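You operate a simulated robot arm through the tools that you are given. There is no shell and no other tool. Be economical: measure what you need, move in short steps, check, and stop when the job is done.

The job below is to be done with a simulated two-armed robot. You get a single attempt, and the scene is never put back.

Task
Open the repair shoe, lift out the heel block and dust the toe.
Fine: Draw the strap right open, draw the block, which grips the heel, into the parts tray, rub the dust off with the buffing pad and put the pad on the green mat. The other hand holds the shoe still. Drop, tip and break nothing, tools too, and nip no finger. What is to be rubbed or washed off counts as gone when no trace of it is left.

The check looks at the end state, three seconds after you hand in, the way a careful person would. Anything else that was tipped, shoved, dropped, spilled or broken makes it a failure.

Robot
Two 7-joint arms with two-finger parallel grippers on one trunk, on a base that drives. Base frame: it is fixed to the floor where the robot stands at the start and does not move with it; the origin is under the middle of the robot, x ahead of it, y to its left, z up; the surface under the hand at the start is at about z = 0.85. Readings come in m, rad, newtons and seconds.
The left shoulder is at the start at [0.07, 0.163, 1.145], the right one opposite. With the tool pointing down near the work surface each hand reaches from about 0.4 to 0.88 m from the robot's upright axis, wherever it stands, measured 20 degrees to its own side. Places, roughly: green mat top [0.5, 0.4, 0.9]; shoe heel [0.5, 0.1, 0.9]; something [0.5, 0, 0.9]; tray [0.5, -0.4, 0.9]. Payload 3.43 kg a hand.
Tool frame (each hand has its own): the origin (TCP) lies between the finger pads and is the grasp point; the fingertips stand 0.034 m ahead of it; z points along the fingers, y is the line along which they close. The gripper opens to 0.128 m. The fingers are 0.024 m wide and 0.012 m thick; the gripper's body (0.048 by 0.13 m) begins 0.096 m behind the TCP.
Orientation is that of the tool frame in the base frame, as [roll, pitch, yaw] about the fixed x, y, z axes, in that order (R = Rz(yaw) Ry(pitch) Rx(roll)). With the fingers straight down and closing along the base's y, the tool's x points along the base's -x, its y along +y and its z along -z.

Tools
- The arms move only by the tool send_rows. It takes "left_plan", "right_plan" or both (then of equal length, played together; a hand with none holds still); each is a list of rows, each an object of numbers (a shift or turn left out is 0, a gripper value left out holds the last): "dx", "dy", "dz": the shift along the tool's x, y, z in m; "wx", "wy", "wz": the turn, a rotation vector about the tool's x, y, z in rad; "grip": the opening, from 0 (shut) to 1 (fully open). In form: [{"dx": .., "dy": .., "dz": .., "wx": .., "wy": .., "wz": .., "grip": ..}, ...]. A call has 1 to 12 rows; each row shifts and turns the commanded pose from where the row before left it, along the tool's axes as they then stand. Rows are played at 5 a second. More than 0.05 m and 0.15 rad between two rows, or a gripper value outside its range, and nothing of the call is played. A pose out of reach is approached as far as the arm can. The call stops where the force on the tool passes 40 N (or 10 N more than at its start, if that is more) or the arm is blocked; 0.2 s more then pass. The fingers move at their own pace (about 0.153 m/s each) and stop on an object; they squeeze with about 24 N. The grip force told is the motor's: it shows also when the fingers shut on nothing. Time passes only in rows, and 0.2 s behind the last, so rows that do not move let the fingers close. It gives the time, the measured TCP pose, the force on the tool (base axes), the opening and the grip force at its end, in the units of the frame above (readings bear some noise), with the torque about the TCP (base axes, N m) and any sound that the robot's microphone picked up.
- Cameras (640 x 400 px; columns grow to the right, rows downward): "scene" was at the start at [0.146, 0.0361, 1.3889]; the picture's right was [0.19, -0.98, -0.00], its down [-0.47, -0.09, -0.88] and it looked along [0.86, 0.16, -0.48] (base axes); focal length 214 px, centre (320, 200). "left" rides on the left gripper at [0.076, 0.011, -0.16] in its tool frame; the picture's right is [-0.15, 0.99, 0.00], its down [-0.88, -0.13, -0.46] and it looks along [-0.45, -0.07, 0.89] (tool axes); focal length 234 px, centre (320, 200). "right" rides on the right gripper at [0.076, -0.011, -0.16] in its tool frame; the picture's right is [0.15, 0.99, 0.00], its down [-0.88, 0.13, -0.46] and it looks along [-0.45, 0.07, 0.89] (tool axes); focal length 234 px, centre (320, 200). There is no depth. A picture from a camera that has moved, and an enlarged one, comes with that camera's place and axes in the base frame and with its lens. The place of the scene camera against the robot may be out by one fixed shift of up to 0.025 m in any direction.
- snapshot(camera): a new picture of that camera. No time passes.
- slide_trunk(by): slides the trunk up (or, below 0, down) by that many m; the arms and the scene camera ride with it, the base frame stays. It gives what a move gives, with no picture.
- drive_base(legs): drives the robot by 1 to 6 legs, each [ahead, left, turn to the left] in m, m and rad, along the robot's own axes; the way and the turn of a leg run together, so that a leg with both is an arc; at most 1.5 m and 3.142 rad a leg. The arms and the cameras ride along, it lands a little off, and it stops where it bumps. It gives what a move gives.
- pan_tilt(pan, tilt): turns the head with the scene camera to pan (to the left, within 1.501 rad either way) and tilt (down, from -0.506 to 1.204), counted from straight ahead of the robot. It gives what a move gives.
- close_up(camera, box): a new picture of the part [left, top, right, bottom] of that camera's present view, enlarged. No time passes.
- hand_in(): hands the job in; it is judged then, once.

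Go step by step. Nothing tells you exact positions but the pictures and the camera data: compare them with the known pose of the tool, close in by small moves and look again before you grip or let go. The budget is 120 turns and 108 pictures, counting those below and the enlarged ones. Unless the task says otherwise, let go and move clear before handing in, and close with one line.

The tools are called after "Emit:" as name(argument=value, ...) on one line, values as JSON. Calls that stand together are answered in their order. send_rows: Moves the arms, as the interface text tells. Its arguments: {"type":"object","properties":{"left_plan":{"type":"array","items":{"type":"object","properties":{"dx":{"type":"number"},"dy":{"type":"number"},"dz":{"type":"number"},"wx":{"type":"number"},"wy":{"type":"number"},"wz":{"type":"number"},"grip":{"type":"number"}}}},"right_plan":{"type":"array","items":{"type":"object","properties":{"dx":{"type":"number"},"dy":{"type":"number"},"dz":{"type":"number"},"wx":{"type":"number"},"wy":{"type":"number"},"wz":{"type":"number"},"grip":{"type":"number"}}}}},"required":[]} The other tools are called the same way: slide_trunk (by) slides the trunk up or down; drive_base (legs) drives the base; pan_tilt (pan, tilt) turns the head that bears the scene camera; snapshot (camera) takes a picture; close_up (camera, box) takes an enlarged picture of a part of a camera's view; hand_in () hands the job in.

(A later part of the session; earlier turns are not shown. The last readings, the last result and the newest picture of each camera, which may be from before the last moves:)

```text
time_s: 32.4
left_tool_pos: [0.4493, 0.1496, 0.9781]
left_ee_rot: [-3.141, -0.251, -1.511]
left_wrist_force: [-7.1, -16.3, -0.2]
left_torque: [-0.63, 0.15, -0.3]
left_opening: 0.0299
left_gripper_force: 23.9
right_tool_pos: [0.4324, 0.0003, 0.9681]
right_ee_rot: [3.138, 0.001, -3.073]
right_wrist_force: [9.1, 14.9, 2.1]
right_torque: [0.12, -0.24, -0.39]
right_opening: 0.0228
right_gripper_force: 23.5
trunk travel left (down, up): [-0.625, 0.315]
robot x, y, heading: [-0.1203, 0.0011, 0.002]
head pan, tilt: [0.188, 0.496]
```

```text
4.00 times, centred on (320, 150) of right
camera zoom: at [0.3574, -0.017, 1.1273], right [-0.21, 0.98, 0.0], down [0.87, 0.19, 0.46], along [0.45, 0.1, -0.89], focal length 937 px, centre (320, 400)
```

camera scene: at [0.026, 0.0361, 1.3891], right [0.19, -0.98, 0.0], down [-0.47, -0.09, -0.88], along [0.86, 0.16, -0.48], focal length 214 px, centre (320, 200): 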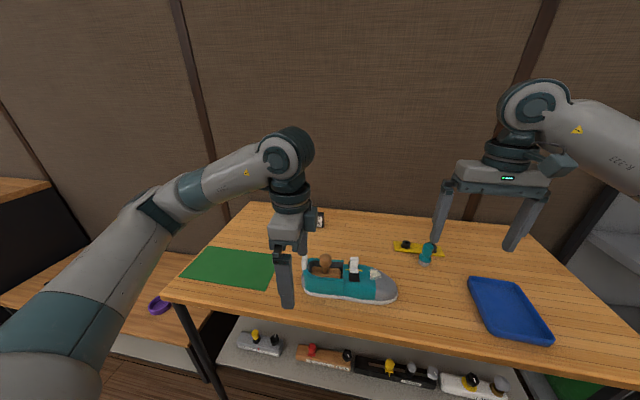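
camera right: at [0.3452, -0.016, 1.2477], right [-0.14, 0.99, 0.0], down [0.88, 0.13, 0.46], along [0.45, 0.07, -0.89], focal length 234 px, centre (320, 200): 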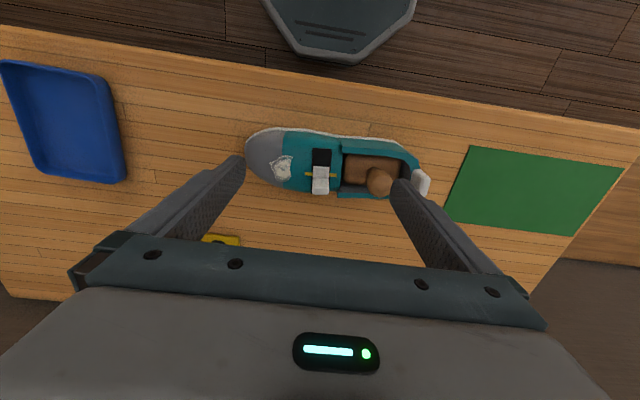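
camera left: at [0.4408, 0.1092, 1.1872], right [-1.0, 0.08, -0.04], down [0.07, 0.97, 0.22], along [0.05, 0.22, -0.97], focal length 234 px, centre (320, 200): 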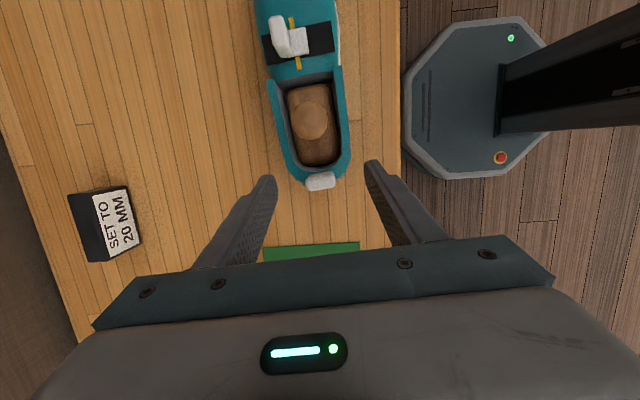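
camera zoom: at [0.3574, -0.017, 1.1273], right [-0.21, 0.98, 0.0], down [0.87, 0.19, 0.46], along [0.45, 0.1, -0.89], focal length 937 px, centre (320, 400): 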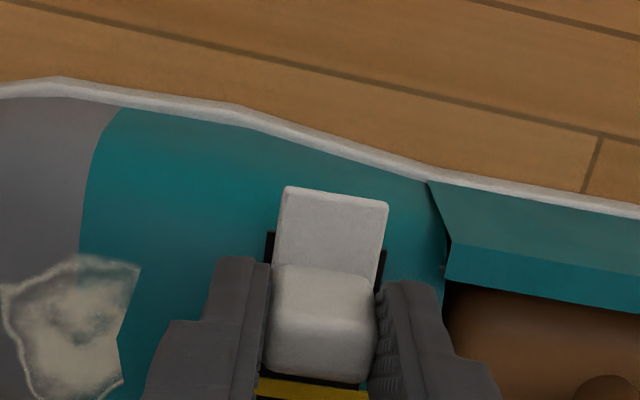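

The stop is reached: force rises and the tab no longer moves on the track. I'll relieve the side load and release the fin.

Emit:
send_rows(right_plan=[{"dy": 0.001, "dx": -0.001}, {}, {"grip": 0.25}, {"grip": 0.35}, {}])

Emit:
close_up(camera="right", box=[240, 100, 400, 200])

```text
time_s: 33.6
left_tool_pos: [0.4504, 0.1521, 0.9772]
left_ee_rot: [3.141, -0.251, -1.508]
left_wrist_force: [0.7, 2.3, 2.0]
left_torque: [0.62, -0.06, -0.01]
left_opening: 0.0298
left_gripper_force: 24.5
right_tool_pos: [0.4333, 0.0011, 0.9685]
right_ee_rot: [3.14, 0.0, -3.074]
right_wrist_force: [-0.5, 0.1, 0.1]
right_torque: [0.03, -0.02, 0.02]
right_opening: 0.0449
right_gripper_force: 0.0
trunk travel left (down, up): [-0.625, 0.315]
robot x, y, heading: [-0.1164, 0.0033, -0.005]
head pan, tilt: [0.188, 0.496]
```

```text
4.00 times, centred on (320, 150) of right
camera zoom: at [0.3584, -0.0159, 1.1273], right [-0.21, 0.98, 0.0], down [0.87, 0.19, 0.46], along [0.45, 0.1, -0.89], focal length 937 px, centre (320, 400)
```

zoom: 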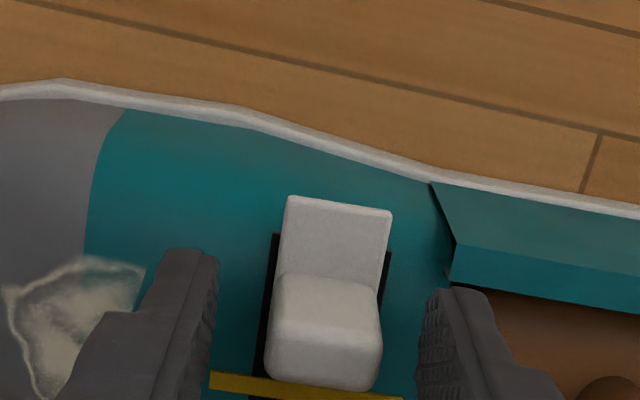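

The strap is fully open. Now I'll lift the right hand, turn it about 50° with its camera facing away from the left hand, and lean it away, ready for the knob.

Emit:
send_rows(right_plan=[{"dz": -0.04}, {"dz": -0.04}, {"dz": -0.03}, {"wz": -0.145}, {"wz": -0.145}, {"wz": -0.145}, {"wz": -0.145}, {"wz": -0.145}, {"wz": -0.145}, {}])

Emit:
snapshot(camera="right")

```text
time_s: 35.8
left_tool_pos: [0.4509, 0.1505, 0.978]
left_ee_rot: [3.14, -0.249, -1.509]
left_wrist_force: [-1.7, 0.6, 0.7]
left_torque: [-0.16, 0.04, -0.2]
left_opening: 0.0299
left_gripper_force: 23.5
right_tool_pos: [0.434, 0.0013, 1.0773]
right_ee_rot: [3.141, 0.001, -2.202]
right_wrist_force: [1.2, -0.1, 0.2]
right_torque: [-0.03, 0.03, 0.01]
right_opening: 0.0448
right_gripper_force: 0.2
trunk travel left (down, up): [-0.625, 0.315]
robot x, y, heading: [-0.1189, -0.0002, -0.004]
head pan, tilt: [0.188, 0.496]
```

```text
72 pictures are left
camera right: at [0.3971, -0.0676, 1.2372], right [-0.88, 0.47, 0.0], down [0.41, 0.79, 0.46], along [0.21, 0.4, -0.89], focal length 234 px, centre (320, 200)
```

right: 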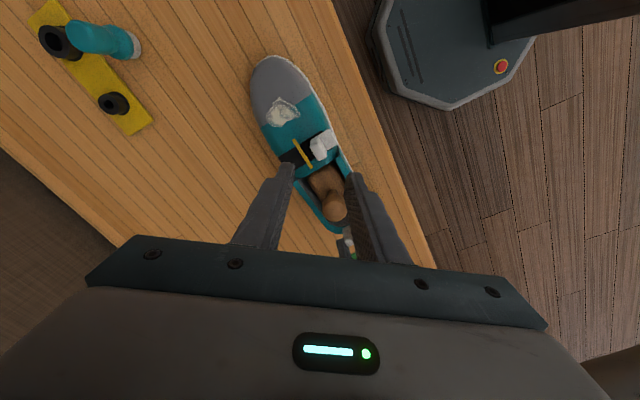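

The knob is at about (0.452, 0.079, 0.957). I'll lean the right hand about 0.5 rad and bring it to a pre-grasp spot along its approach line.

Emit:
send_rows(right_plan=[{"wx": -0.0738, "wy": -0.1009, "grip": 0.5}, {"wx": -0.0738, "wy": -0.1009}, {"wx": -0.0738, "wy": -0.1009}, {"wx": -0.0738, "wy": -0.1009}, {"dx": -0.0108, "dy": -0.0032, "dz": 0.029}, {"dx": -0.0107, "dy": -0.0033, "dz": 0.029}, {}])

Emit:
snapshot(camera="right")

Emit:
close_up(camera="scene", box=[260, 185, 420, 285])

Emit:
snapshot(camera="left")

```text
time_s: 37.4
left_tool_pos: [0.4506, 0.152, 0.9788]
left_ee_rot: [3.141, -0.25, -1.507]
left_wrist_force: [-0.1, 0.8, 1.2]
left_torque: [0.16, -0.02, -0.06]
left_opening: 0.0298
left_gripper_force: 24.2
right_tool_pos: [0.4503, 0.041, 1.0331]
right_ee_rot: [2.831, 0.4, -2.267]
right_wrist_force: [0.1, -0.5, -0.9]
right_torque: [0.01, 0.01, -0.03]
right_opening: 0.064
right_gripper_force: 0.0
trunk travel left (down, up): [-0.625, 0.315]
robot x, y, heading: [-0.1162, -0.0029, 0.001]
head pan, tilt: [0.188, 0.496]
```

```text
71 pictures are left
camera right: at [0.415, -0.0961, 1.1396], right [-0.88, 0.41, 0.22], down [0.41, 0.47, 0.78], along [0.21, 0.78, -0.59], focal length 234 px, centre (320, 200)
```

right: 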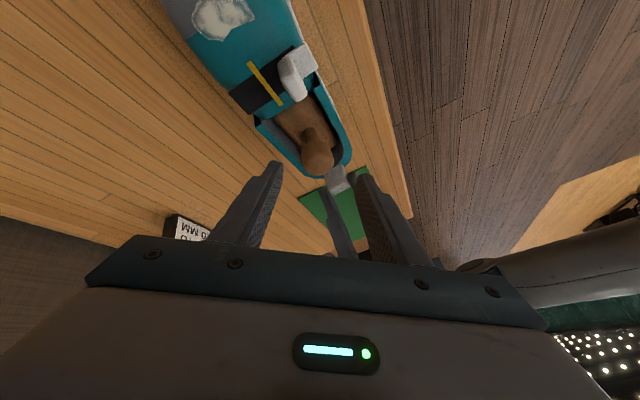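

```text
4.00 times, centred on (340, 235) of scene
camera zoom: at [0.0274, 0.036, 1.389], right [0.19, -0.98, 0.0], down [-0.47, -0.09, -0.88], along [0.86, 0.16, -0.48], focal length 858 px, centre (240, 60)
```

zoom: 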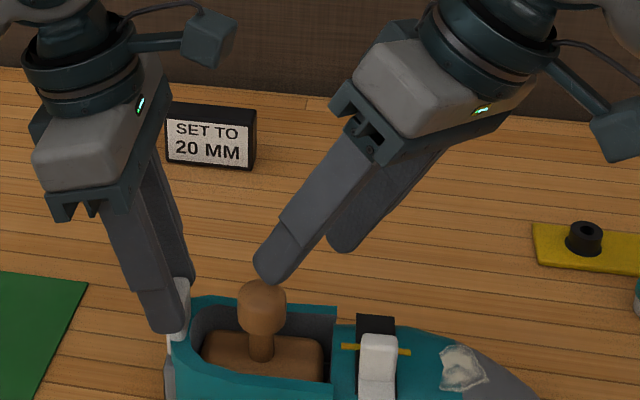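

```text
69 pictures are left
camera left: at [0.4397, 0.1176, 1.1522], right [-1.0, 0.08, -0.04], down [0.07, 0.97, 0.22], along [0.05, 0.22, -0.97], focal length 234 px, centre (320, 200)
```

left: 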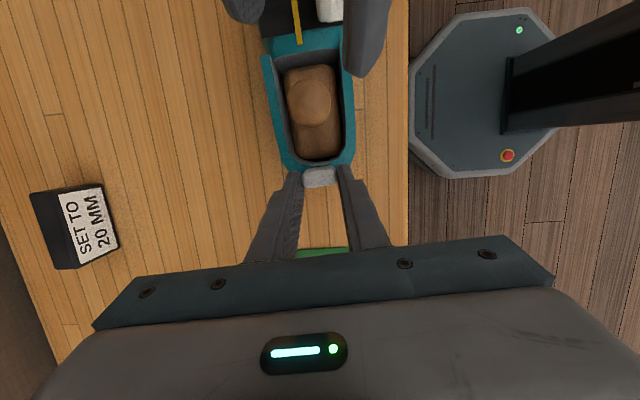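

There's good clearance between the hands. I'll narrow the opening slightly and come in around the ball, keeping fingertips above the rim.

Emit:
send_rows(right_plan=[{"grip": 0.38, "dy": -0.0032, "dx": 0.0015}, {"dz": 0.02}, {"dz": 0.02}, {"dz": 0.015}, {}])

Emit:
close_up(camera="scene", box=[280, 210, 400, 285])

Emit:
close_up(camera="left", box=[240, 50, 400, 150])

```text
time_s: 38.6
left_tool_pos: [0.4506, 0.1517, 0.9771]
left_ee_rot: [-3.141, -0.249, -1.508]
left_wrist_force: [-0.8, 0.2, 1.1]
left_torque: [0.02, 0.05, -0.15]
left_opening: 0.0298
left_gripper_force: 24.2
right_tool_pos: [0.4526, 0.0653, 0.9824]
right_ee_rot: [2.829, 0.397, -2.267]
right_wrist_force: [-0.6, 0.7, 0.3]
right_torque: [-0.02, 0.01, -0.02]
right_opening: 0.0486
right_gripper_force: 0.1
trunk travel left (down, up): [-0.625, 0.315]
robot x, y, heading: [-0.1193, -0.0026, -0.0]
head pan, tilt: [0.188, 0.496]
```

```text
5.33 times, centred on (340, 248) of scene
camera zoom: at [0.0274, 0.0361, 1.389], right [0.19, -0.98, 0.0], down [-0.47, -0.09, -0.88], along [0.86, 0.16, -0.48], focal length 1144 px, centre (213, -53)
```

zoom: 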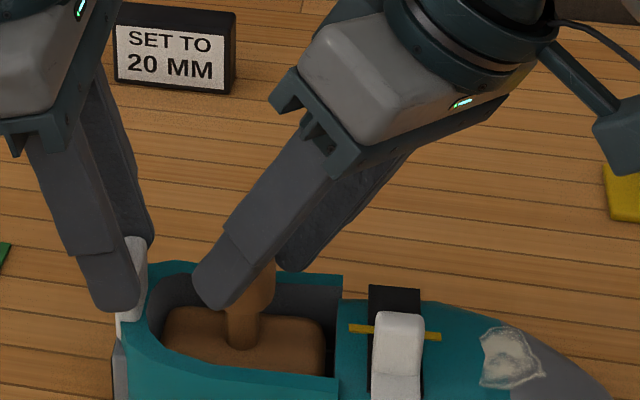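

```text
4.00 times, centred on (320, 100) of left
camera zoom: at [0.4396, 0.1176, 1.1522], right [-1.0, 0.08, -0.04], down [0.07, 0.97, 0.22], along [0.05, 0.22, -0.97], focal length 937 px, centre (320, 600)
```

zoom: 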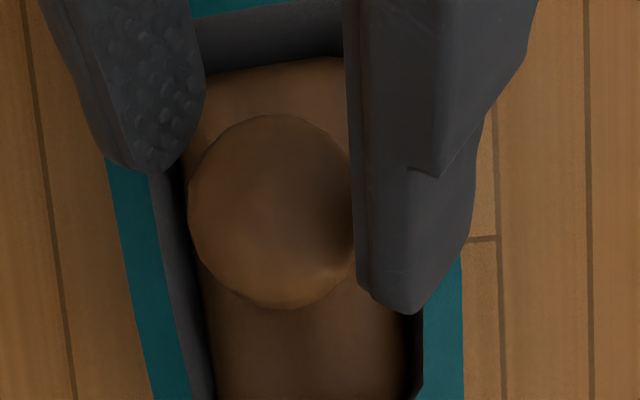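

The ball is centred between the fingers. I'll advance 14 mm more and close gently.

Emit:
send_rows(right_plan=[{"dz": 0.014}, {"grip": 0.34}, {"grip": 0.31}, {"grip": 0.28}, {"grip": 0.25}, {"grip": 0.22}, {"grip": 0.15}, {}])

Emit:
close_up(camera="left", box=[240, 50, 400, 150])

Emit:
close_up(camera="scene", box=[280, 210, 400, 285])

```text
time_s: 40.4
left_tool_pos: [0.4503, 0.1499, 0.9779]
left_ee_rot: [3.141, -0.25, -1.509]
left_wrist_force: [1.2, -1.6, -0.3]
left_torque: [-0.05, 0.07, -0.03]
left_opening: 0.03
left_gripper_force: 24.1
right_tool_pos: [0.4521, 0.0719, 0.9719]
right_ee_rot: [2.83, 0.401, -2.267]
right_wrist_force: [-0.5, 1.5, 2.1]
right_torque: [-0.19, -0.34, 0.05]
right_opening: 0.0396
right_gripper_force: 23.6
trunk travel left (down, up): [-0.625, 0.315]
robot x, y, heading: [-0.1204, 0.0014, -0.002]
head pan, tilt: [0.188, 0.496]
```

```text
4.00 times, centred on (320, 100) of left
camera zoom: at [0.4396, 0.1176, 1.1523], right [-1.0, 0.08, -0.04], down [0.07, 0.97, 0.22], along [0.05, 0.22, -0.97], focal length 937 px, centre (320, 600)
```

zoom: 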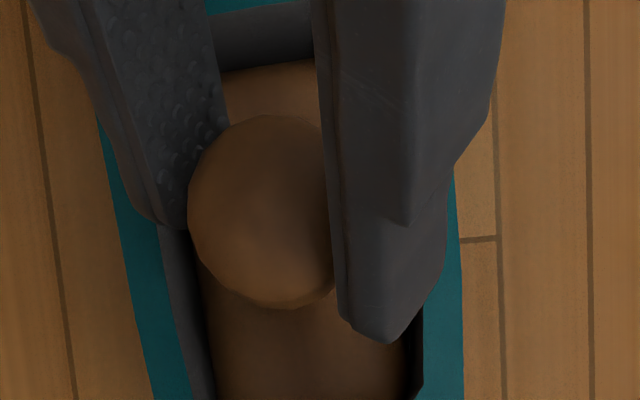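

```text
5.33 times, centred on (340, 248) of scene
camera zoom: at [0.0274, 0.0361, 1.389], right [0.19, -0.98, 0.0], down [-0.47, -0.09, -0.88], along [0.86, 0.16, -0.48], focal length 1144 px, centre (213, -53)
```

zoom: 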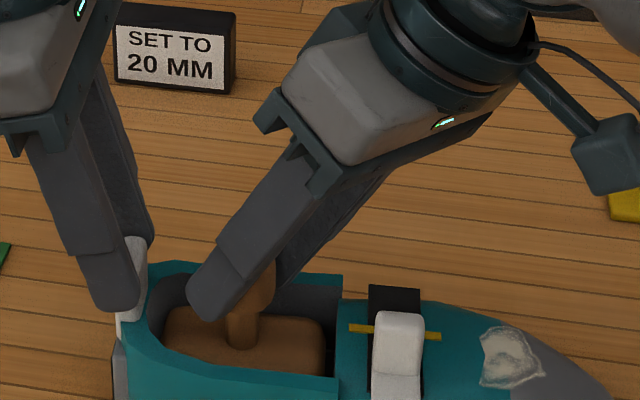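

The knob is held. I'll lift straight up in small steps while the left hand holds the shoe.

Emit:
send_rows(right_plan=[{"dx": -0.00116, "dy": 0.00085, "dz": -0.00263}, {"dx": -0.00116, "dy": 0.00085, "dz": -0.00263}, {"dx": -0.00116, "dy": 0.00085, "dz": -0.00263}, {}])

Emit:
close_up(camera="scene", box=[280, 210, 400, 285])

```text
time_s: 41.4
left_tool_pos: [0.4501, 0.1507, 0.9782]
left_ee_rot: [-3.14, -0.25, -1.509]
left_wrist_force: [-0.3, -1.0, 0.5]
left_torque: [-0.11, -0.12, -0.11]
left_opening: 0.0297
left_gripper_force: 23.8
right_tool_pos: [0.4532, 0.0719, 0.981]
right_ee_rot: [2.828, 0.399, -2.266]
right_wrist_force: [0.0, 0.3, -1.5]
right_torque: [-0.04, -0.04, 0.01]
right_opening: 0.0397
right_gripper_force: 24.0
trunk travel left (down, up): [-0.625, 0.315]
robot x, y, heading: [-0.1174, 0.0024, -0.001]
head pan, tilt: [0.188, 0.496]
```

```text
5.33 times, centred on (340, 248) of scene
camera zoom: at [0.0275, 0.036, 1.389], right [0.19, -0.98, 0.0], down [-0.47, -0.09, -0.88], along [0.86, 0.16, -0.48], focal length 1144 px, centre (213, -53)
```

zoom: 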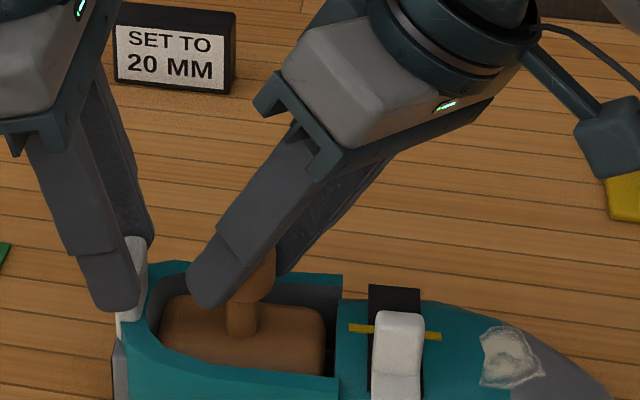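

The block is coming up freely with the shoe still. I'll continue the vertical lift.

Emit:
send_rows(right_plan=[{"dx": -0.0018, "dy": 0.0015, "dz": -0.0044}, {"dx": -0.0018, "dy": 0.0015, "dz": -0.0044}, {"dx": -0.0018, "dy": 0.0015, "dz": -0.0044}, {"dx": -0.0018, "dy": 0.0015, "dz": -0.0044}, {"dx": -0.0018, "dy": 0.0015, "dz": -0.0044}, {"dx": -0.0018, "dy": 0.0015, "dz": -0.0044}, {}])

Emit:
close_up(camera="scene", box=[280, 210, 400, 285])

Emit:
snapshot(camera="left")

```text
time_s: 43.0
left_tool_pos: [0.4495, 0.1504, 0.9784]
left_ee_rot: [-3.141, -0.25, -1.508]
left_wrist_force: [-0.6, -0.2, 0.1]
left_torque: [-0.02, 0.03, -0.14]
left_opening: 0.0296
left_gripper_force: 23.9
right_tool_pos: [0.4523, 0.0707, 1.0106]
right_ee_rot: [2.828, 0.4, -2.267]
right_wrist_force: [1.5, 0.3, -1.2]
right_torque: [-0.01, -0.05, 0.03]
right_opening: 0.0388
right_gripper_force: 23.7
trunk travel left (down, up): [-0.625, 0.315]
robot x, y, heading: [-0.1179, 0.0006, -0.002]
head pan, tilt: [0.188, 0.496]
```

```text
5.33 times, centred on (340, 248) of scene
camera zoom: at [0.0275, 0.036, 1.389], right [0.19, -0.98, 0.0], down [-0.47, -0.09, -0.88], along [0.86, 0.16, -0.48], focal length 1144 px, centre (213, -53)
```

zoom: 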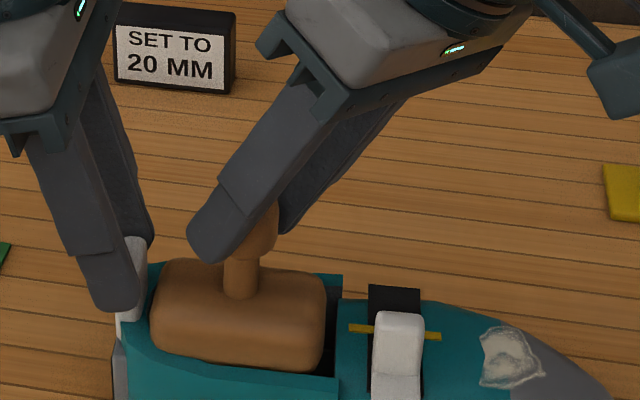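

```text
62 pictures are left
camera left: at [0.4397, 0.1175, 1.1522], right [-1.0, 0.08, -0.04], down [0.07, 0.97, 0.22], along [0.05, 0.22, -0.97], focal length 234 px, centre (320, 200)
```

left: 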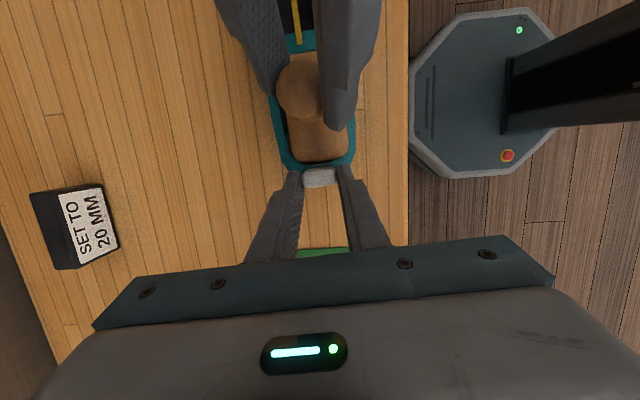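

The block is mostly out. I'll keep rising and drift slightly toward the toe to stay clear of the left fingers.

Emit:
send_rows(right_plan=[{"dx": -0.0012, "dy": 0.0009, "dz": -0.0049}, {"dx": -0.0012, "dy": 0.0009, "dz": -0.0049}, {"dx": -0.0012, "dy": 0.0009, "dz": -0.0049}, {"dx": -0.0015, "dy": 0.0012, "dz": -0.0045}, {"dx": -0.0015, "dy": 0.0012, "dz": -0.0045}, {}])

Emit:
close_up(camera="scene", box=[280, 200, 400, 275])

```text
time_s: 44.4
left_tool_pos: [0.4508, 0.1529, 0.977]
left_ee_rot: [3.142, -0.249, -1.506]
left_wrist_force: [-0.8, 9.6, 5.9]
left_torque: [0.29, 0.05, -0.13]
left_opening: 0.0298
left_gripper_force: 24.1
right_tool_pos: [0.4527, 0.066, 1.035]
right_ee_rot: [2.83, 0.398, -2.267]
right_wrist_force: [2.1, -9.8, -6.9]
right_torque: [-1.26, -0.24, 0.1]
right_opening: 0.0333
right_gripper_force: 24.1
trunk travel left (down, up): [-0.625, 0.315]
robot x, y, heading: [-0.1181, -0.0003, -0.006]
head pan, tilt: [0.188, 0.496]
```

```text
5.33 times, centred on (340, 238) of scene
camera zoom: at [0.0277, 0.0362, 1.3889], right [0.19, -0.98, 0.0], down [-0.47, -0.09, -0.88], along [0.86, 0.16, -0.48], focal length 1144 px, centre (213, 0)
```

zoom: 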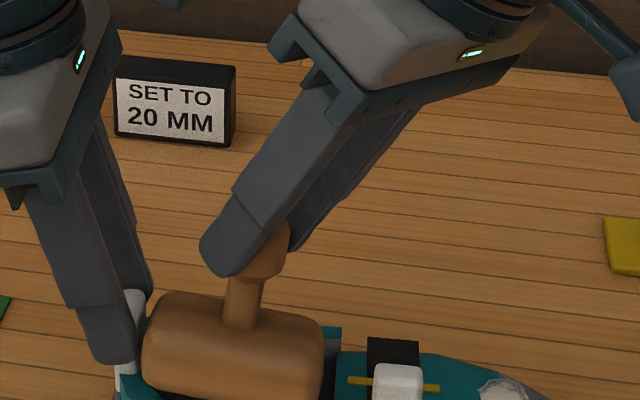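

The block's end is bearing on the left finger and the knob is slipping a little, so I'll ease it toward the toe and slightly down, then look.

Emit:
send_rows(right_plan=[{"dx": 0.0025, "dy": -0.0019, "dz": 0.0}, {"dx": 0.0021, "dy": -0.0016, "dz": -0.0}, {}])

Emit:
close_up(camera="scene", box=[280, 210, 400, 285])

Emit:
close_up(camera="left", box=[240, 50, 400, 200])

```text
time_s: 45.2
left_tool_pos: [0.45, 0.1507, 0.9779]
left_ee_rot: [3.141, -0.251, -1.511]
left_wrist_force: [-0.3, 0.2, 1.4]
left_torque: [0.31, 0.02, -0.02]
left_opening: 0.0298
left_gripper_force: 24.3
right_tool_pos: [0.4518, 0.0629, 1.0326]
right_ee_rot: [2.828, 0.4, -2.269]
right_wrist_force: [-0.3, -0.3, -0.8]
right_torque: [-0.01, 0.02, 0.0]
right_opening: 0.033
right_gripper_force: 23.6
trunk travel left (down, up): [-0.625, 0.315]
robot x, y, heading: [-0.1172, 0.0023, -0.003]
head pan, tilt: [0.188, 0.496]
```

```text
5.33 times, centred on (340, 248) of scene
camera zoom: at [0.0274, 0.0359, 1.3889], right [0.19, -0.98, 0.0], down [-0.47, -0.09, -0.88], along [0.86, 0.16, -0.48], focal length 1144 px, centre (213, -53)
```

zoom: 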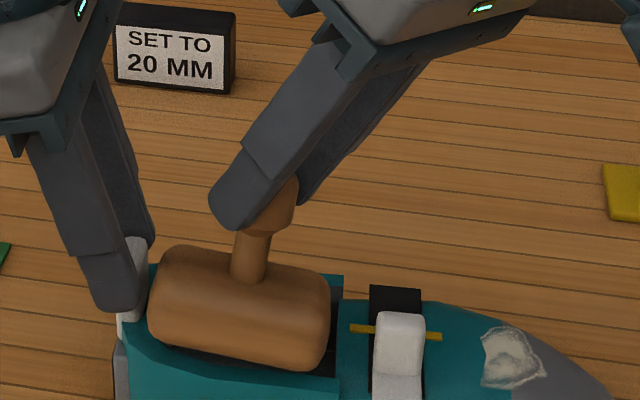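

```text
2.67 times, centred on (320, 125) of left
camera zoom: at [0.4395, 0.1171, 1.1522], right [-1.0, 0.08, -0.04], down [0.07, 0.97, 0.22], along [0.05, 0.22, -0.97], focal length 624 px, centre (320, 400)
```

zoom: 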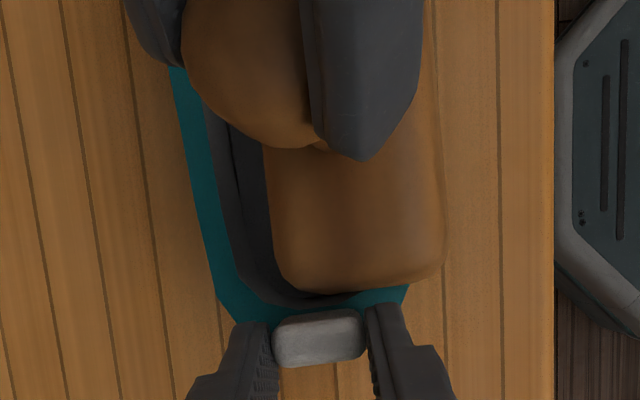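

The load is free now, but the grip is high on the ball. I'll enlarge the grip to judge whether I should set the block back and regrip.

Emit:
close_up(camera="scene", box=[300, 230, 364, 270])

Emit:
snapshot(camera="right")

```text
10.00 times, centred on (332, 250) of scene
camera zoom: at [0.0274, 0.0359, 1.3889], right [0.19, -0.98, 0.0], down [-0.47, -0.09, -0.88], along [0.86, 0.16, -0.48], focal length 2145 px, centre (200, -300)
```

zoom: 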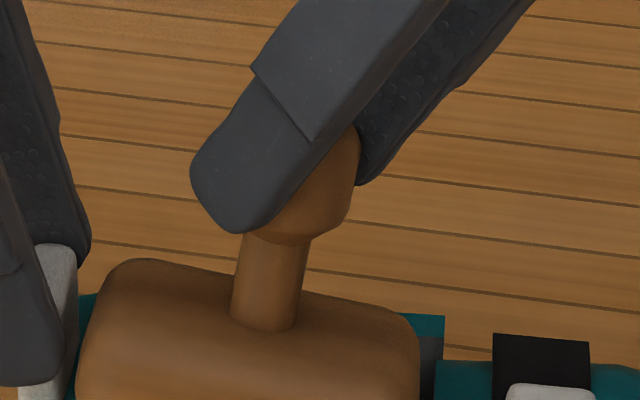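

```text
57 pictures are left
camera right: at [0.4157, -0.0752, 1.1395], right [-0.88, 0.41, 0.22], down [0.41, 0.47, 0.78], along [0.21, 0.78, -0.59], focal length 234 px, centre (320, 200)
```

right: 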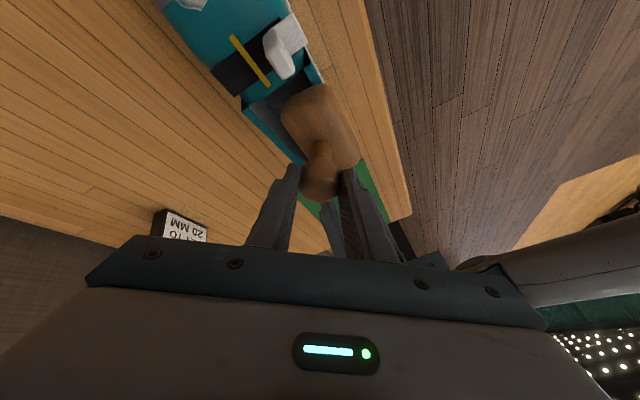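

The ball has shifted to the finger edge, but it holds statically with almost no load. I'll lift clear slowly and check that it doesn't creep.

Emit:
send_rows(right_plan=[{"dx": -0.0018, "dy": 0.0015, "dz": -0.0044}, {"dx": -0.0018, "dy": 0.0015, "dz": -0.0044}, {"dx": -0.0018, "dy": 0.0015, "dz": -0.0044}, {"dx": -0.0018, "dy": 0.0015, "dz": -0.0044}, {}])

Emit:
close_up(camera="scene", box=[280, 210, 400, 285])

```text
time_s: 46.4
left_tool_pos: [0.4509, 0.1515, 0.9798]
left_ee_rot: [3.14, -0.251, -1.508]
left_wrist_force: [-0.7, -0.5, 0.0]
left_torque: [-0.31, 0.02, -0.12]
left_opening: 0.0295
left_gripper_force: 23.8
right_tool_pos: [0.4517, 0.062, 1.0526]
right_ee_rot: [2.827, 0.397, -2.267]
right_wrist_force: [-0.1, 0.4, -2.3]
right_torque: [0.01, -0.04, -0.04]
right_opening: 0.0331
right_gripper_force: 24.2
trunk travel left (down, up): [-0.625, 0.315]
robot x, y, heading: [-0.1219, -0.002, -0.002]
head pan, tilt: [0.188, 0.496]
```

```text
5.33 times, centred on (340, 248) of scene
camera zoom: at [0.0275, 0.036, 1.3889], right [0.19, -0.98, 0.0], down [-0.47, -0.09, -0.88], along [0.86, 0.16, -0.48], focal length 1144 px, centre (213, -53)
```

zoom: 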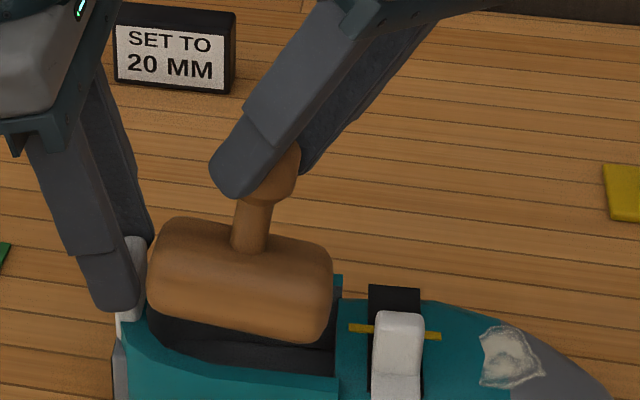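

The block hangs clear above the shoe and the grip is steady. I'll rise further and carry it slowly toward the tray.

Emit:
send_rows(right_plan=[{"dx": -0.0023, "dy": 0.0018, "dz": -0.007}, {"dx": 0.0024, "dy": -0.0017, "dz": -0.0154}, {"dx": 0.0095, "dy": -0.0068, "dz": -0.0201}, {"dx": 0.0095, "dy": -0.0068, "dz": -0.0201}, {"dx": 0.0142, "dy": -0.0104, "dz": -0.0096}, {"dx": 0.0142, "dy": -0.0104, "dz": -0.0096}, {"dx": 0.0142, "dy": -0.0104, "dz": -0.0096}, {"dx": 0.0142, "dy": -0.0104, "dz": -0.0096}, {}])

Emit:
snapshot(camera="scene")

```text
time_s: 48.4
left_tool_pos: [0.4506, 0.1506, 0.9785]
left_ee_rot: [-3.141, -0.251, -1.508]
left_wrist_force: [0.3, -1.1, 0.6]
left_torque: [0.21, 0.04, -0.05]
left_opening: 0.0296
left_gripper_force: 24.6
right_tool_pos: [0.4511, -0.0709, 1.0942]
right_ee_rot: [2.828, 0.398, -2.267]
right_wrist_force: [-0.3, 0.2, -1.0]
right_torque: [-0.01, -0.02, 0.01]
right_opening: 0.033
right_gripper_force: 24.0
trunk travel left (down, up): [-0.625, 0.315]
robot x, y, heading: [-0.1195, 0.0006, -0.003]
head pan, tilt: [0.188, 0.496]
```

```text
55 pictures are left
camera scene: at [0.0275, 0.0361, 1.3889], right [0.19, -0.98, 0.0], down [-0.47, -0.09, -0.88], along [0.86, 0.16, -0.48], focal length 214 px, centre (320, 200)
```

scene: 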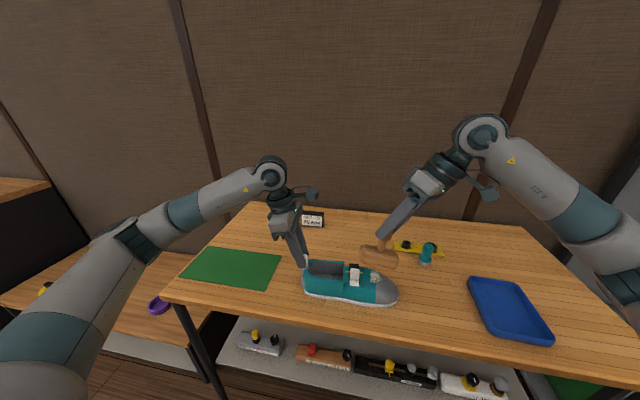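

Steady. I'll carry on to above the tray.

Emit:
send_rows(right_plan=[{"dx": 0.0177, "dy": -0.013, "dz": -0.012}, {"dx": 0.0212, "dy": -0.0155, "dz": -0.0144}, {"dx": 0.0212, "dy": -0.0155, "dz": -0.0144}, {"dx": 0.0212, "dy": -0.0155, "dz": -0.0144}, {"dx": 0.0212, "dy": -0.0155, "dz": -0.0144}, {"dx": 0.0212, "dy": -0.0155, "dz": -0.0144}, {"dx": 0.0212, "dy": -0.0155, "dz": -0.0144}, {"dx": 0.0212, "dy": -0.0155, "dz": -0.0144}, {"dx": 0.0212, "dy": -0.0155, "dz": -0.0144}, {"dx": 0.0212, "dy": -0.0155, "dz": -0.0144}, {"dx": 0.0177, "dy": -0.013, "dz": -0.012}, {}])

Emit:
snapshot(camera="scene")

Emit:
snapshot(camera="right")

```text
time_s: 51.0
left_tool_pos: [0.451, 0.1519, 0.9796]
left_ee_rot: [3.141, -0.249, -1.508]
left_wrist_force: [-0.7, 1.4, 0.4]
left_torque: [-0.09, 0.01, -0.11]
left_opening: 0.0299
left_gripper_force: 23.7
right_tool_pos: [0.3838, -0.3148, 1.1145]
right_ee_rot: [2.828, 0.398, -2.272]
right_wrist_force: [0.1, -0.8, -0.7]
right_torque: [-0.03, -0.02, 0.01]
right_opening: 0.0331
right_gripper_force: 24.1
right hand out of reach, approached as far as the arm can: row 7, 8, 9, 10, 11
trunk travel left (down, up): [-0.625, 0.315]
robot x, y, heading: [-0.1199, -0.0024, -0.001]
head pan, tilt: [0.188, 0.496]
```

```text
54 pictures are left
camera scene: at [0.0275, 0.0359, 1.389], right [0.19, -0.98, 0.0], down [-0.47, -0.09, -0.88], along [0.86, 0.16, -0.48], focal length 214 px, centre (320, 200)
```

scene: 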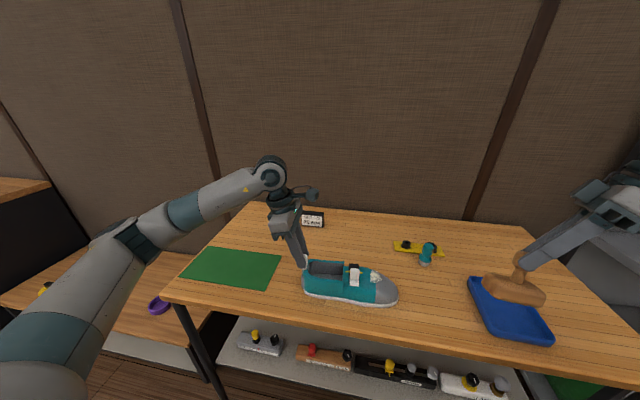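

```text
53 pictures are left
camera right: at [0.3473, -0.4528, 1.2227], right [-0.88, 0.41, 0.22], down [0.42, 0.47, 0.78], along [0.22, 0.78, -0.59], focal length 234 px, centre (320, 200)
```

right: 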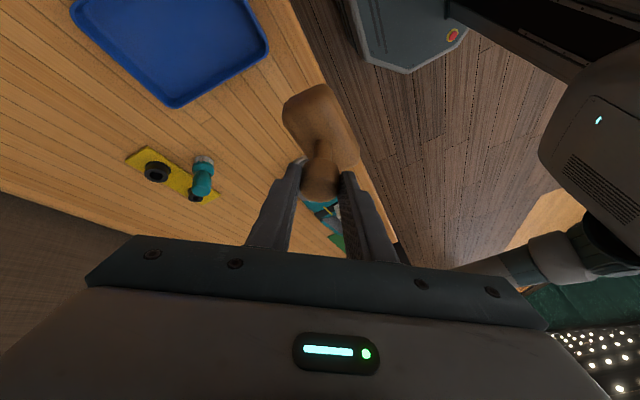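

The wrist yaw limit bites here, so I'll swing the hand back about 40° around the vertical, keeping the lean, then continue.

Emit:
send_rows(right_plan=[{"wx": 0.0542, "wy": -0.0396, "wz": 0.1229}, {"wx": 0.0542, "wy": -0.0396, "wz": 0.1229}, {"wx": 0.0542, "wy": -0.0396, "wz": 0.1229}, {"wx": 0.0542, "wy": -0.0396, "wz": 0.1229}, {"wx": 0.0542, "wy": -0.0396, "wz": 0.1229}, {}])

Emit:
snapshot(camera="right")

```text
time_s: 52.4
left_tool_pos: [0.4496, 0.1515, 0.9787]
left_ee_rot: [-3.141, -0.249, -1.506]
left_wrist_force: [-0.6, 0.3, -1.0]
left_torque: [0.01, -0.03, -0.04]
left_opening: 0.0297
left_gripper_force: 23.8
right_tool_pos: [0.3842, -0.316, 1.1155]
right_ee_rot: [2.829, 0.399, -2.971]
right_wrist_force: [-0.2, 0.9, -0.7]
right_torque: [-0.02, 0.04, 0.03]
right_opening: 0.0328
right_gripper_force: 24.4
trunk travel left (down, up): [-0.625, 0.315]
robot x, y, heading: [-0.1196, -0.0006, -0.004]
head pan, tilt: [0.188, 0.496]
```

```text
52 pictures are left
camera right: at [0.2689, -0.3974, 1.222], right [-0.41, 0.88, 0.22], down [0.62, 0.09, 0.78], along [0.67, 0.46, -0.59], focal length 234 px, centre (320, 200)
```

right: 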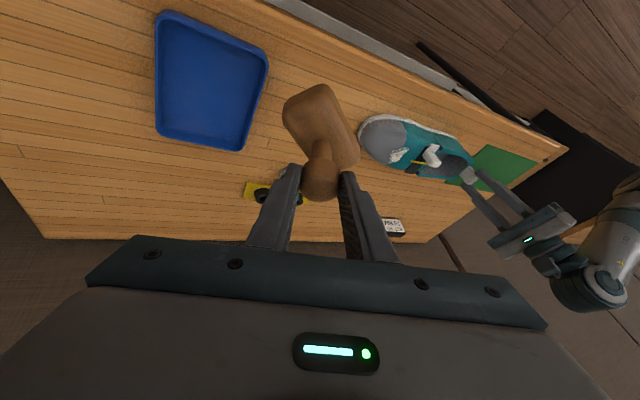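

The tray centre is at about (0.455, -0.398). I'll bring the block over it.

Emit:
send_rows(right_plan=[{"dx": -0.014, "dy": -0.0214, "dz": -0.0007}, {"dx": -0.014, "dy": -0.0214, "dz": -0.0007}, {"dx": -0.014, "dy": -0.0214, "dz": -0.0007}, {"dx": -0.014, "dy": -0.0214, "dz": -0.0007}, {"dx": -0.014, "dy": -0.0214, "dz": -0.0007}, {}])

Emit:
snapshot(camera="right")

Emit:
snapshot(camera="scene")

```text
time_s: 53.8
left_tool_pos: [0.4503, 0.1513, 0.978]
left_ee_rot: [3.141, -0.249, -1.509]
left_wrist_force: [-0.4, 0.8, 0.3]
left_torque: [-0.02, -0.01, 0.07]
left_opening: 0.0297
left_gripper_force: 24.0
right_tool_pos: [0.477, -0.4034, 1.1153]
right_ee_rot: [2.828, 0.397, -2.968]
right_wrist_force: [0.6, -0.2, -1.0]
right_torque: [0.0, 0.0, 0.02]
right_opening: 0.0331
right_gripper_force: 23.9
trunk travel left (down, up): [-0.625, 0.315]
robot x, y, heading: [-0.1156, 0.0011, 0.002]
head pan, tilt: [0.188, 0.496]
```

```text
51 pictures are left
camera right: at [0.3617, -0.4861, 1.2221], right [-0.41, 0.88, 0.22], down [0.62, 0.09, 0.78], along [0.67, 0.46, -0.59], focal length 234 px, centre (320, 200)
```

right: 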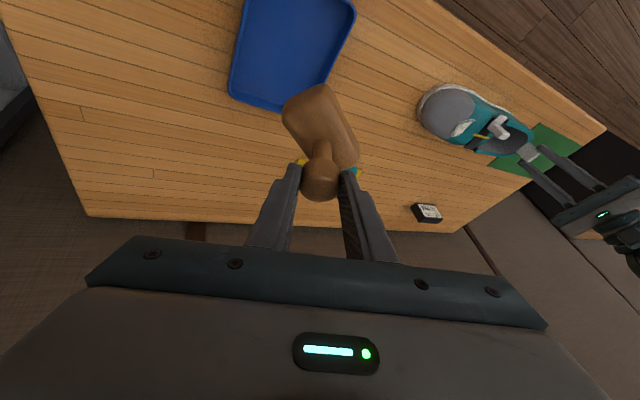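

```text
50 pictures are left
camera scene: at [0.0276, 0.0358, 1.3889], right [0.19, -0.98, 0.0], down [-0.47, -0.09, -0.88], along [0.86, 0.16, -0.48], focal length 214 px, centre (320, 200)
```

scene: 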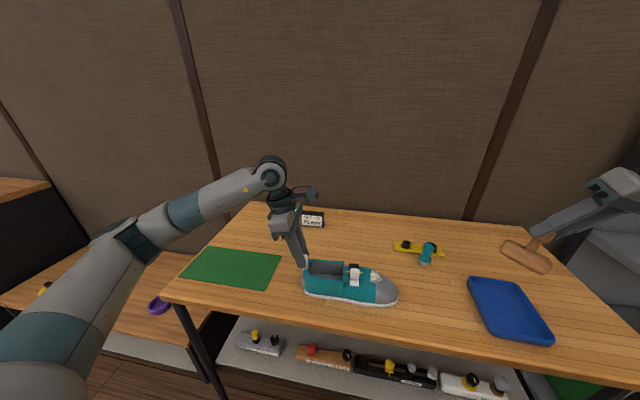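

I'll lower the block partway with a small correction, then check against the tray.

Emit:
send_rows(right_plan=[{"dx": 0.0116, "dy": -0.0069, "dz": 0.0155}, {"dx": 0.0116, "dy": -0.0069, "dz": 0.0155}, {"dx": 0.0116, "dy": -0.0069, "dz": 0.0155}, {"dx": 0.0116, "dy": -0.0069, "dz": 0.0155}, {}])

Emit:
close_up(camera="scene", box=[440, 230, 600, 360])

Emit:
close_up(camera="right", box=[200, 0, 440, 200])

```text
time_s: 55.0
left_tool_pos: [0.4498, 0.1518, 0.9783]
left_ee_rot: [-3.141, -0.249, -1.509]
left_wrist_force: [-0.3, 0.2, 0.3]
left_torque: [-0.16, 0.03, -0.09]
left_opening: 0.0299
left_gripper_force: 24.0
right_tool_pos: [0.4617, -0.4133, 1.0346]
right_ee_rot: [2.829, 0.398, -2.967]
right_wrist_force: [0.6, -0.4, -0.6]
right_torque: [-0.03, -0.01, -0.01]
right_opening: 0.0328
right_gripper_force: 23.9
trunk travel left (down, up): [-0.625, 0.315]
robot x, y, heading: [-0.1185, 0.0003, 0.003]
head pan, tilt: [0.188, 0.496]
```

```text
3.08 times, centred on (520, 295) of scene
camera zoom: at [0.0275, 0.0359, 1.389], right [0.19, -0.98, 0.0], down [-0.47, -0.09, -0.88], along [0.86, 0.16, -0.48], focal length 660 px, centre (-295, -92)
```

zoom: 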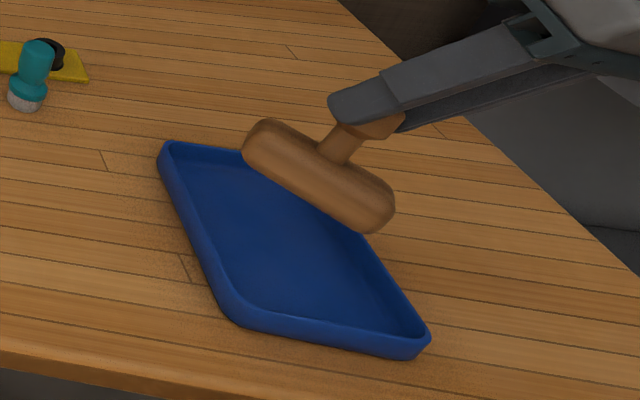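

```text
2.00 times, centred on (320, 100) of right
camera zoom: at [0.3459, -0.4965, 1.1416], right [-0.41, 0.88, 0.22], down [0.62, 0.09, 0.78], along [0.67, 0.46, -0.59], focal length 468 px, centre (320, 400)
```

zoom: 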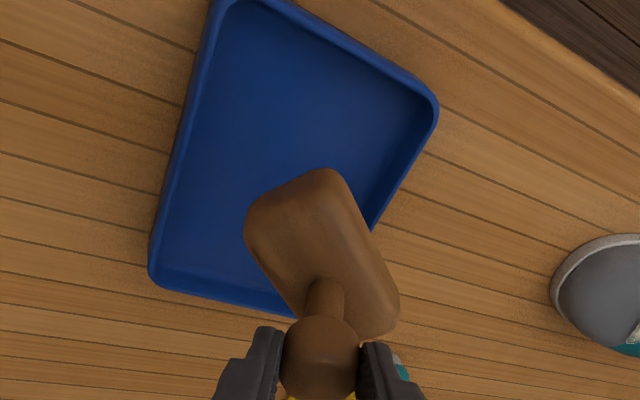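

The block centre is at about (0.46, -0.394), right over the tray middle. I'll lower straight down.

Emit:
send_rows(right_plan=[{"dx": 0.0039, "dy": -0.0028, "dz": 0.0088}, {"dx": 0.0039, "dy": -0.0028, "dz": 0.0088}, {"dx": 0.0039, "dy": -0.0028, "dz": 0.0088}, {"dx": 0.0039, "dy": -0.0028, "dz": 0.0088}, {}])

Emit:
close_up(camera="scene", box=[440, 230, 600, 360])

```text
time_s: 56.2
left_tool_pos: [0.4507, 0.1505, 0.9786]
left_ee_rot: [-3.14, -0.25, -1.508]
left_wrist_force: [-1.2, 0.4, 0.1]
left_torque: [0.03, 0.05, -0.05]
left_opening: 0.0295
left_gripper_force: 23.9
right_tool_pos: [0.461, -0.414, 0.9938]
right_ee_rot: [2.827, 0.398, -2.968]
right_wrist_force: [-0.2, 0.4, -1.7]
right_torque: [-0.03, -0.03, 0.01]
right_opening: 0.033
right_gripper_force: 24.0
trunk travel left (down, up): [-0.625, 0.315]
robot x, y, heading: [-0.1184, 0.0034, 0.0]
head pan, tilt: [0.188, 0.496]
```

```text
3.08 times, centred on (520, 295) of scene
camera zoom: at [0.0275, 0.0358, 1.3889], right [0.19, -0.98, 0.0], down [-0.47, -0.09, -0.88], along [0.86, 0.16, -0.48], focal length 660 px, centre (-295, -92)
```

zoom: 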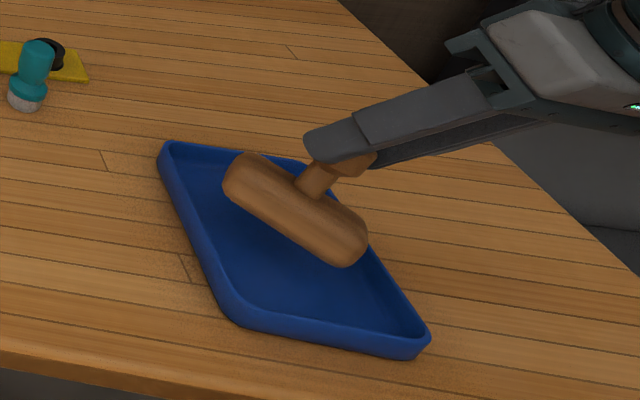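

Emit:
send_rows(right_plan=[{"dx": 0.00156, "dy": -0.00113, "dz": 0.0035}, {"dx": 0.00156, "dy": -0.00113, "dz": 0.0035}, {"dx": 0.00156, "dy": -0.00113, "dz": 0.0035}, {}])

Emit:
close_up(camera="right", box=[200, 0, 440, 200])

Emit:
close_up(camera="scene", box=[470, 250, 570, 330])

```text
time_s: 57.2
left_tool_pos: [0.4509, 0.1508, 0.9784]
left_ee_rot: [3.141, -0.249, -1.508]
left_wrist_force: [-0.9, -0.1, -1.0]
left_torque: [0.05, 0.0, -0.02]
left_opening: 0.0295
left_gripper_force: 24.4
right_tool_pos: [0.4621, -0.413, 0.9807]
right_ee_rot: [2.827, 0.399, -2.969]
right_wrist_force: [-0.4, -0.2, -1.5]
right_torque: [-0.04, 0.0, 0.0]
right_opening: 0.0327
right_gripper_force: 24.1
trunk travel left (down, up): [-0.625, 0.315]
robot x, y, heading: [-0.1191, -0.0045, -0.002]
head pan, tilt: [0.188, 0.496]
```

```text
2.00 times, centred on (320, 100) of right
camera zoom: at [0.3462, -0.4959, 1.0894], right [-0.41, 0.88, 0.22], down [0.62, 0.09, 0.78], along [0.67, 0.46, -0.59], focal length 468 px, centre (320, 400)
```

zoom: 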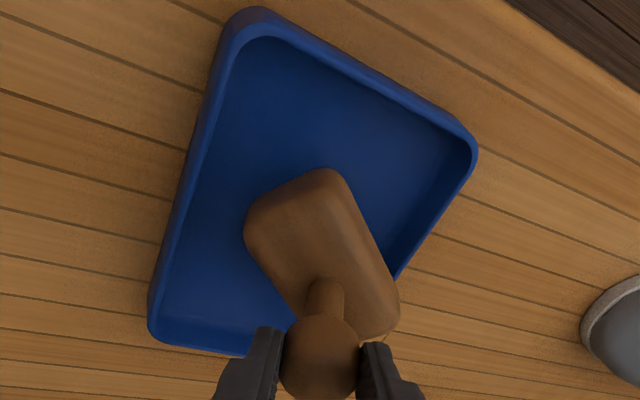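

```text
5.00 times, centred on (520, 290) of scene
camera zoom: at [0.0275, 0.0359, 1.3889], right [0.19, -0.98, 0.0], down [-0.47, -0.09, -0.88], along [0.86, 0.16, -0.48], focal length 1072 px, centre (-680, -250)
```

zoom: 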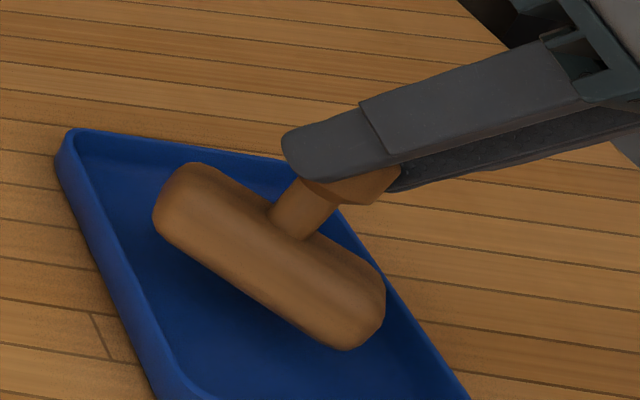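

Allowing for lens perspective, the block is nearly upright and over the tray floor. I'll keep lowering until contact.

Emit:
send_rows(right_plan=[{"dx": 0.00156, "dy": -0.00113, "dz": 0.0035}, {"dx": 0.00156, "dy": -0.00113, "dz": 0.0035}, {"dx": 0.00117, "dy": -0.00085, "dz": 0.0026}, {}])

Emit:
close_up(camera="scene", box=[470, 250, 570, 330])

```text
time_s: 58.2
left_tool_pos: [0.4497, 0.1502, 0.978]
left_ee_rot: [-3.142, -0.251, -1.509]
left_wrist_force: [-0.9, -0.1, -0.7]
left_torque: [0.03, 0.01, -0.04]
left_opening: 0.0294
left_gripper_force: 23.9
right_tool_pos: [0.4614, -0.4144, 0.9717]
right_ee_rot: [2.826, 0.397, -2.969]
right_wrist_force: [-0.1, 0.4, -2.2]
right_torque: [-0.04, 0.01, -0.02]
right_opening: 0.0328
right_gripper_force: 23.8
trunk travel left (down, up): [-0.625, 0.315]
robot x, y, heading: [-0.1166, 0.0066, -0.001]
head pan, tilt: [0.188, 0.496]
```

```text
5.00 times, centred on (520, 290) of scene
camera zoom: at [0.0275, 0.0359, 1.3889], right [0.19, -0.98, 0.0], down [-0.47, -0.09, -0.88], along [0.86, 0.16, -0.48], focal length 1072 px, centre (-680, -250)
```

zoom: 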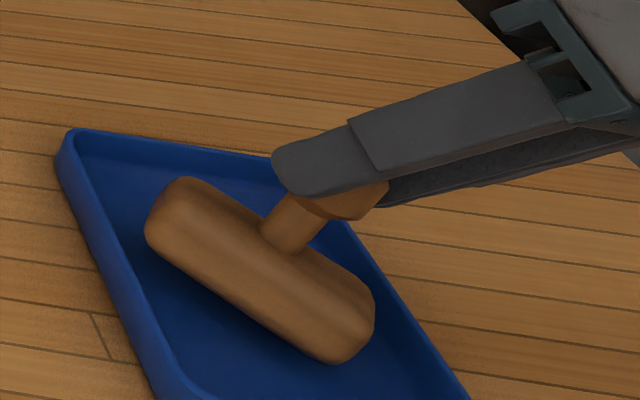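

Emit:
send_rows(right_plan=[{"dx": 0.00117, "dy": -0.00085, "dz": 0.0026}, {"dx": 0.00117, "dy": -0.00085, "dz": 0.0026}, {"dx": 0.00117, "dy": -0.00085, "dz": 0.0026}, {}])

Emit:
send_rows(right_plan=[{"dx": 0.0008, "dy": -0.0006, "dz": 0.0018}, {"dx": 0.0008, "dy": -0.0006, "dz": 0.0018}, {}])

Emit:
close_up(camera="scene", box=[470, 250, 570, 330])

```text
time_s: 59.2
left_tool_pos: [0.4505, 0.1521, 0.9786]
left_ee_rot: [-3.138, -0.252, -1.508]
left_wrist_force: [0.0, 0.0, 0.3]
left_torque: [0.4, 0.02, 0.0]
left_opening: 0.0299
left_gripper_force: 24.5
right_tool_pos: [0.4619, -0.4126, 0.9667]
right_ee_rot: [2.829, 0.405, -2.967]
right_wrist_force: [2.4, 0.4, 23.8]
right_torque: [-0.31, -0.14, 0.02]
right_opening: 0.033
right_gripper_force: 24.3
trunk travel left (down, up): [-0.625, 0.315]
robot x, y, heading: [-0.1179, 0.0042, 0.002]
head pan, tilt: [0.188, 0.496]
```

```text
time_s: 60.0
left_tool_pos: [0.4498, 0.1531, 0.9785]
left_ee_rot: [-3.141, -0.252, -1.507]
left_wrist_force: [0.1, 0.8, -0.5]
left_torque: [0.38, 0.02, 0.03]
left_opening: 0.0299
left_gripper_force: 24.2
right_tool_pos: [0.4606, -0.4115, 0.9593]
right_ee_rot: [2.829, 0.398, -2.965]
right_wrist_force: [6.2, 5.1, 25.2]
right_torque: [0.22, -0.41, -0.01]
right_opening: 0.0331
right_gripper_force: 24.3
trunk travel left (down, up): [-0.625, 0.315]
robot x, y, heading: [-0.116, -0.0025, 0.001]
head pan, tilt: [0.188, 0.496]
```

```text
5.00 times, centred on (520, 290) of scene
camera zoom: at [0.0259, 0.0386, 1.3892], right [0.19, -0.98, 0.0], down [-0.47, -0.09, -0.88], along [0.86, 0.16, -0.48], focal length 1072 px, centre (-680, -250)
```

zoom: 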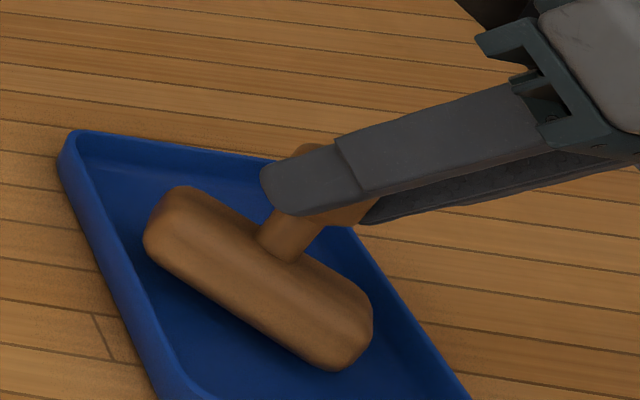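

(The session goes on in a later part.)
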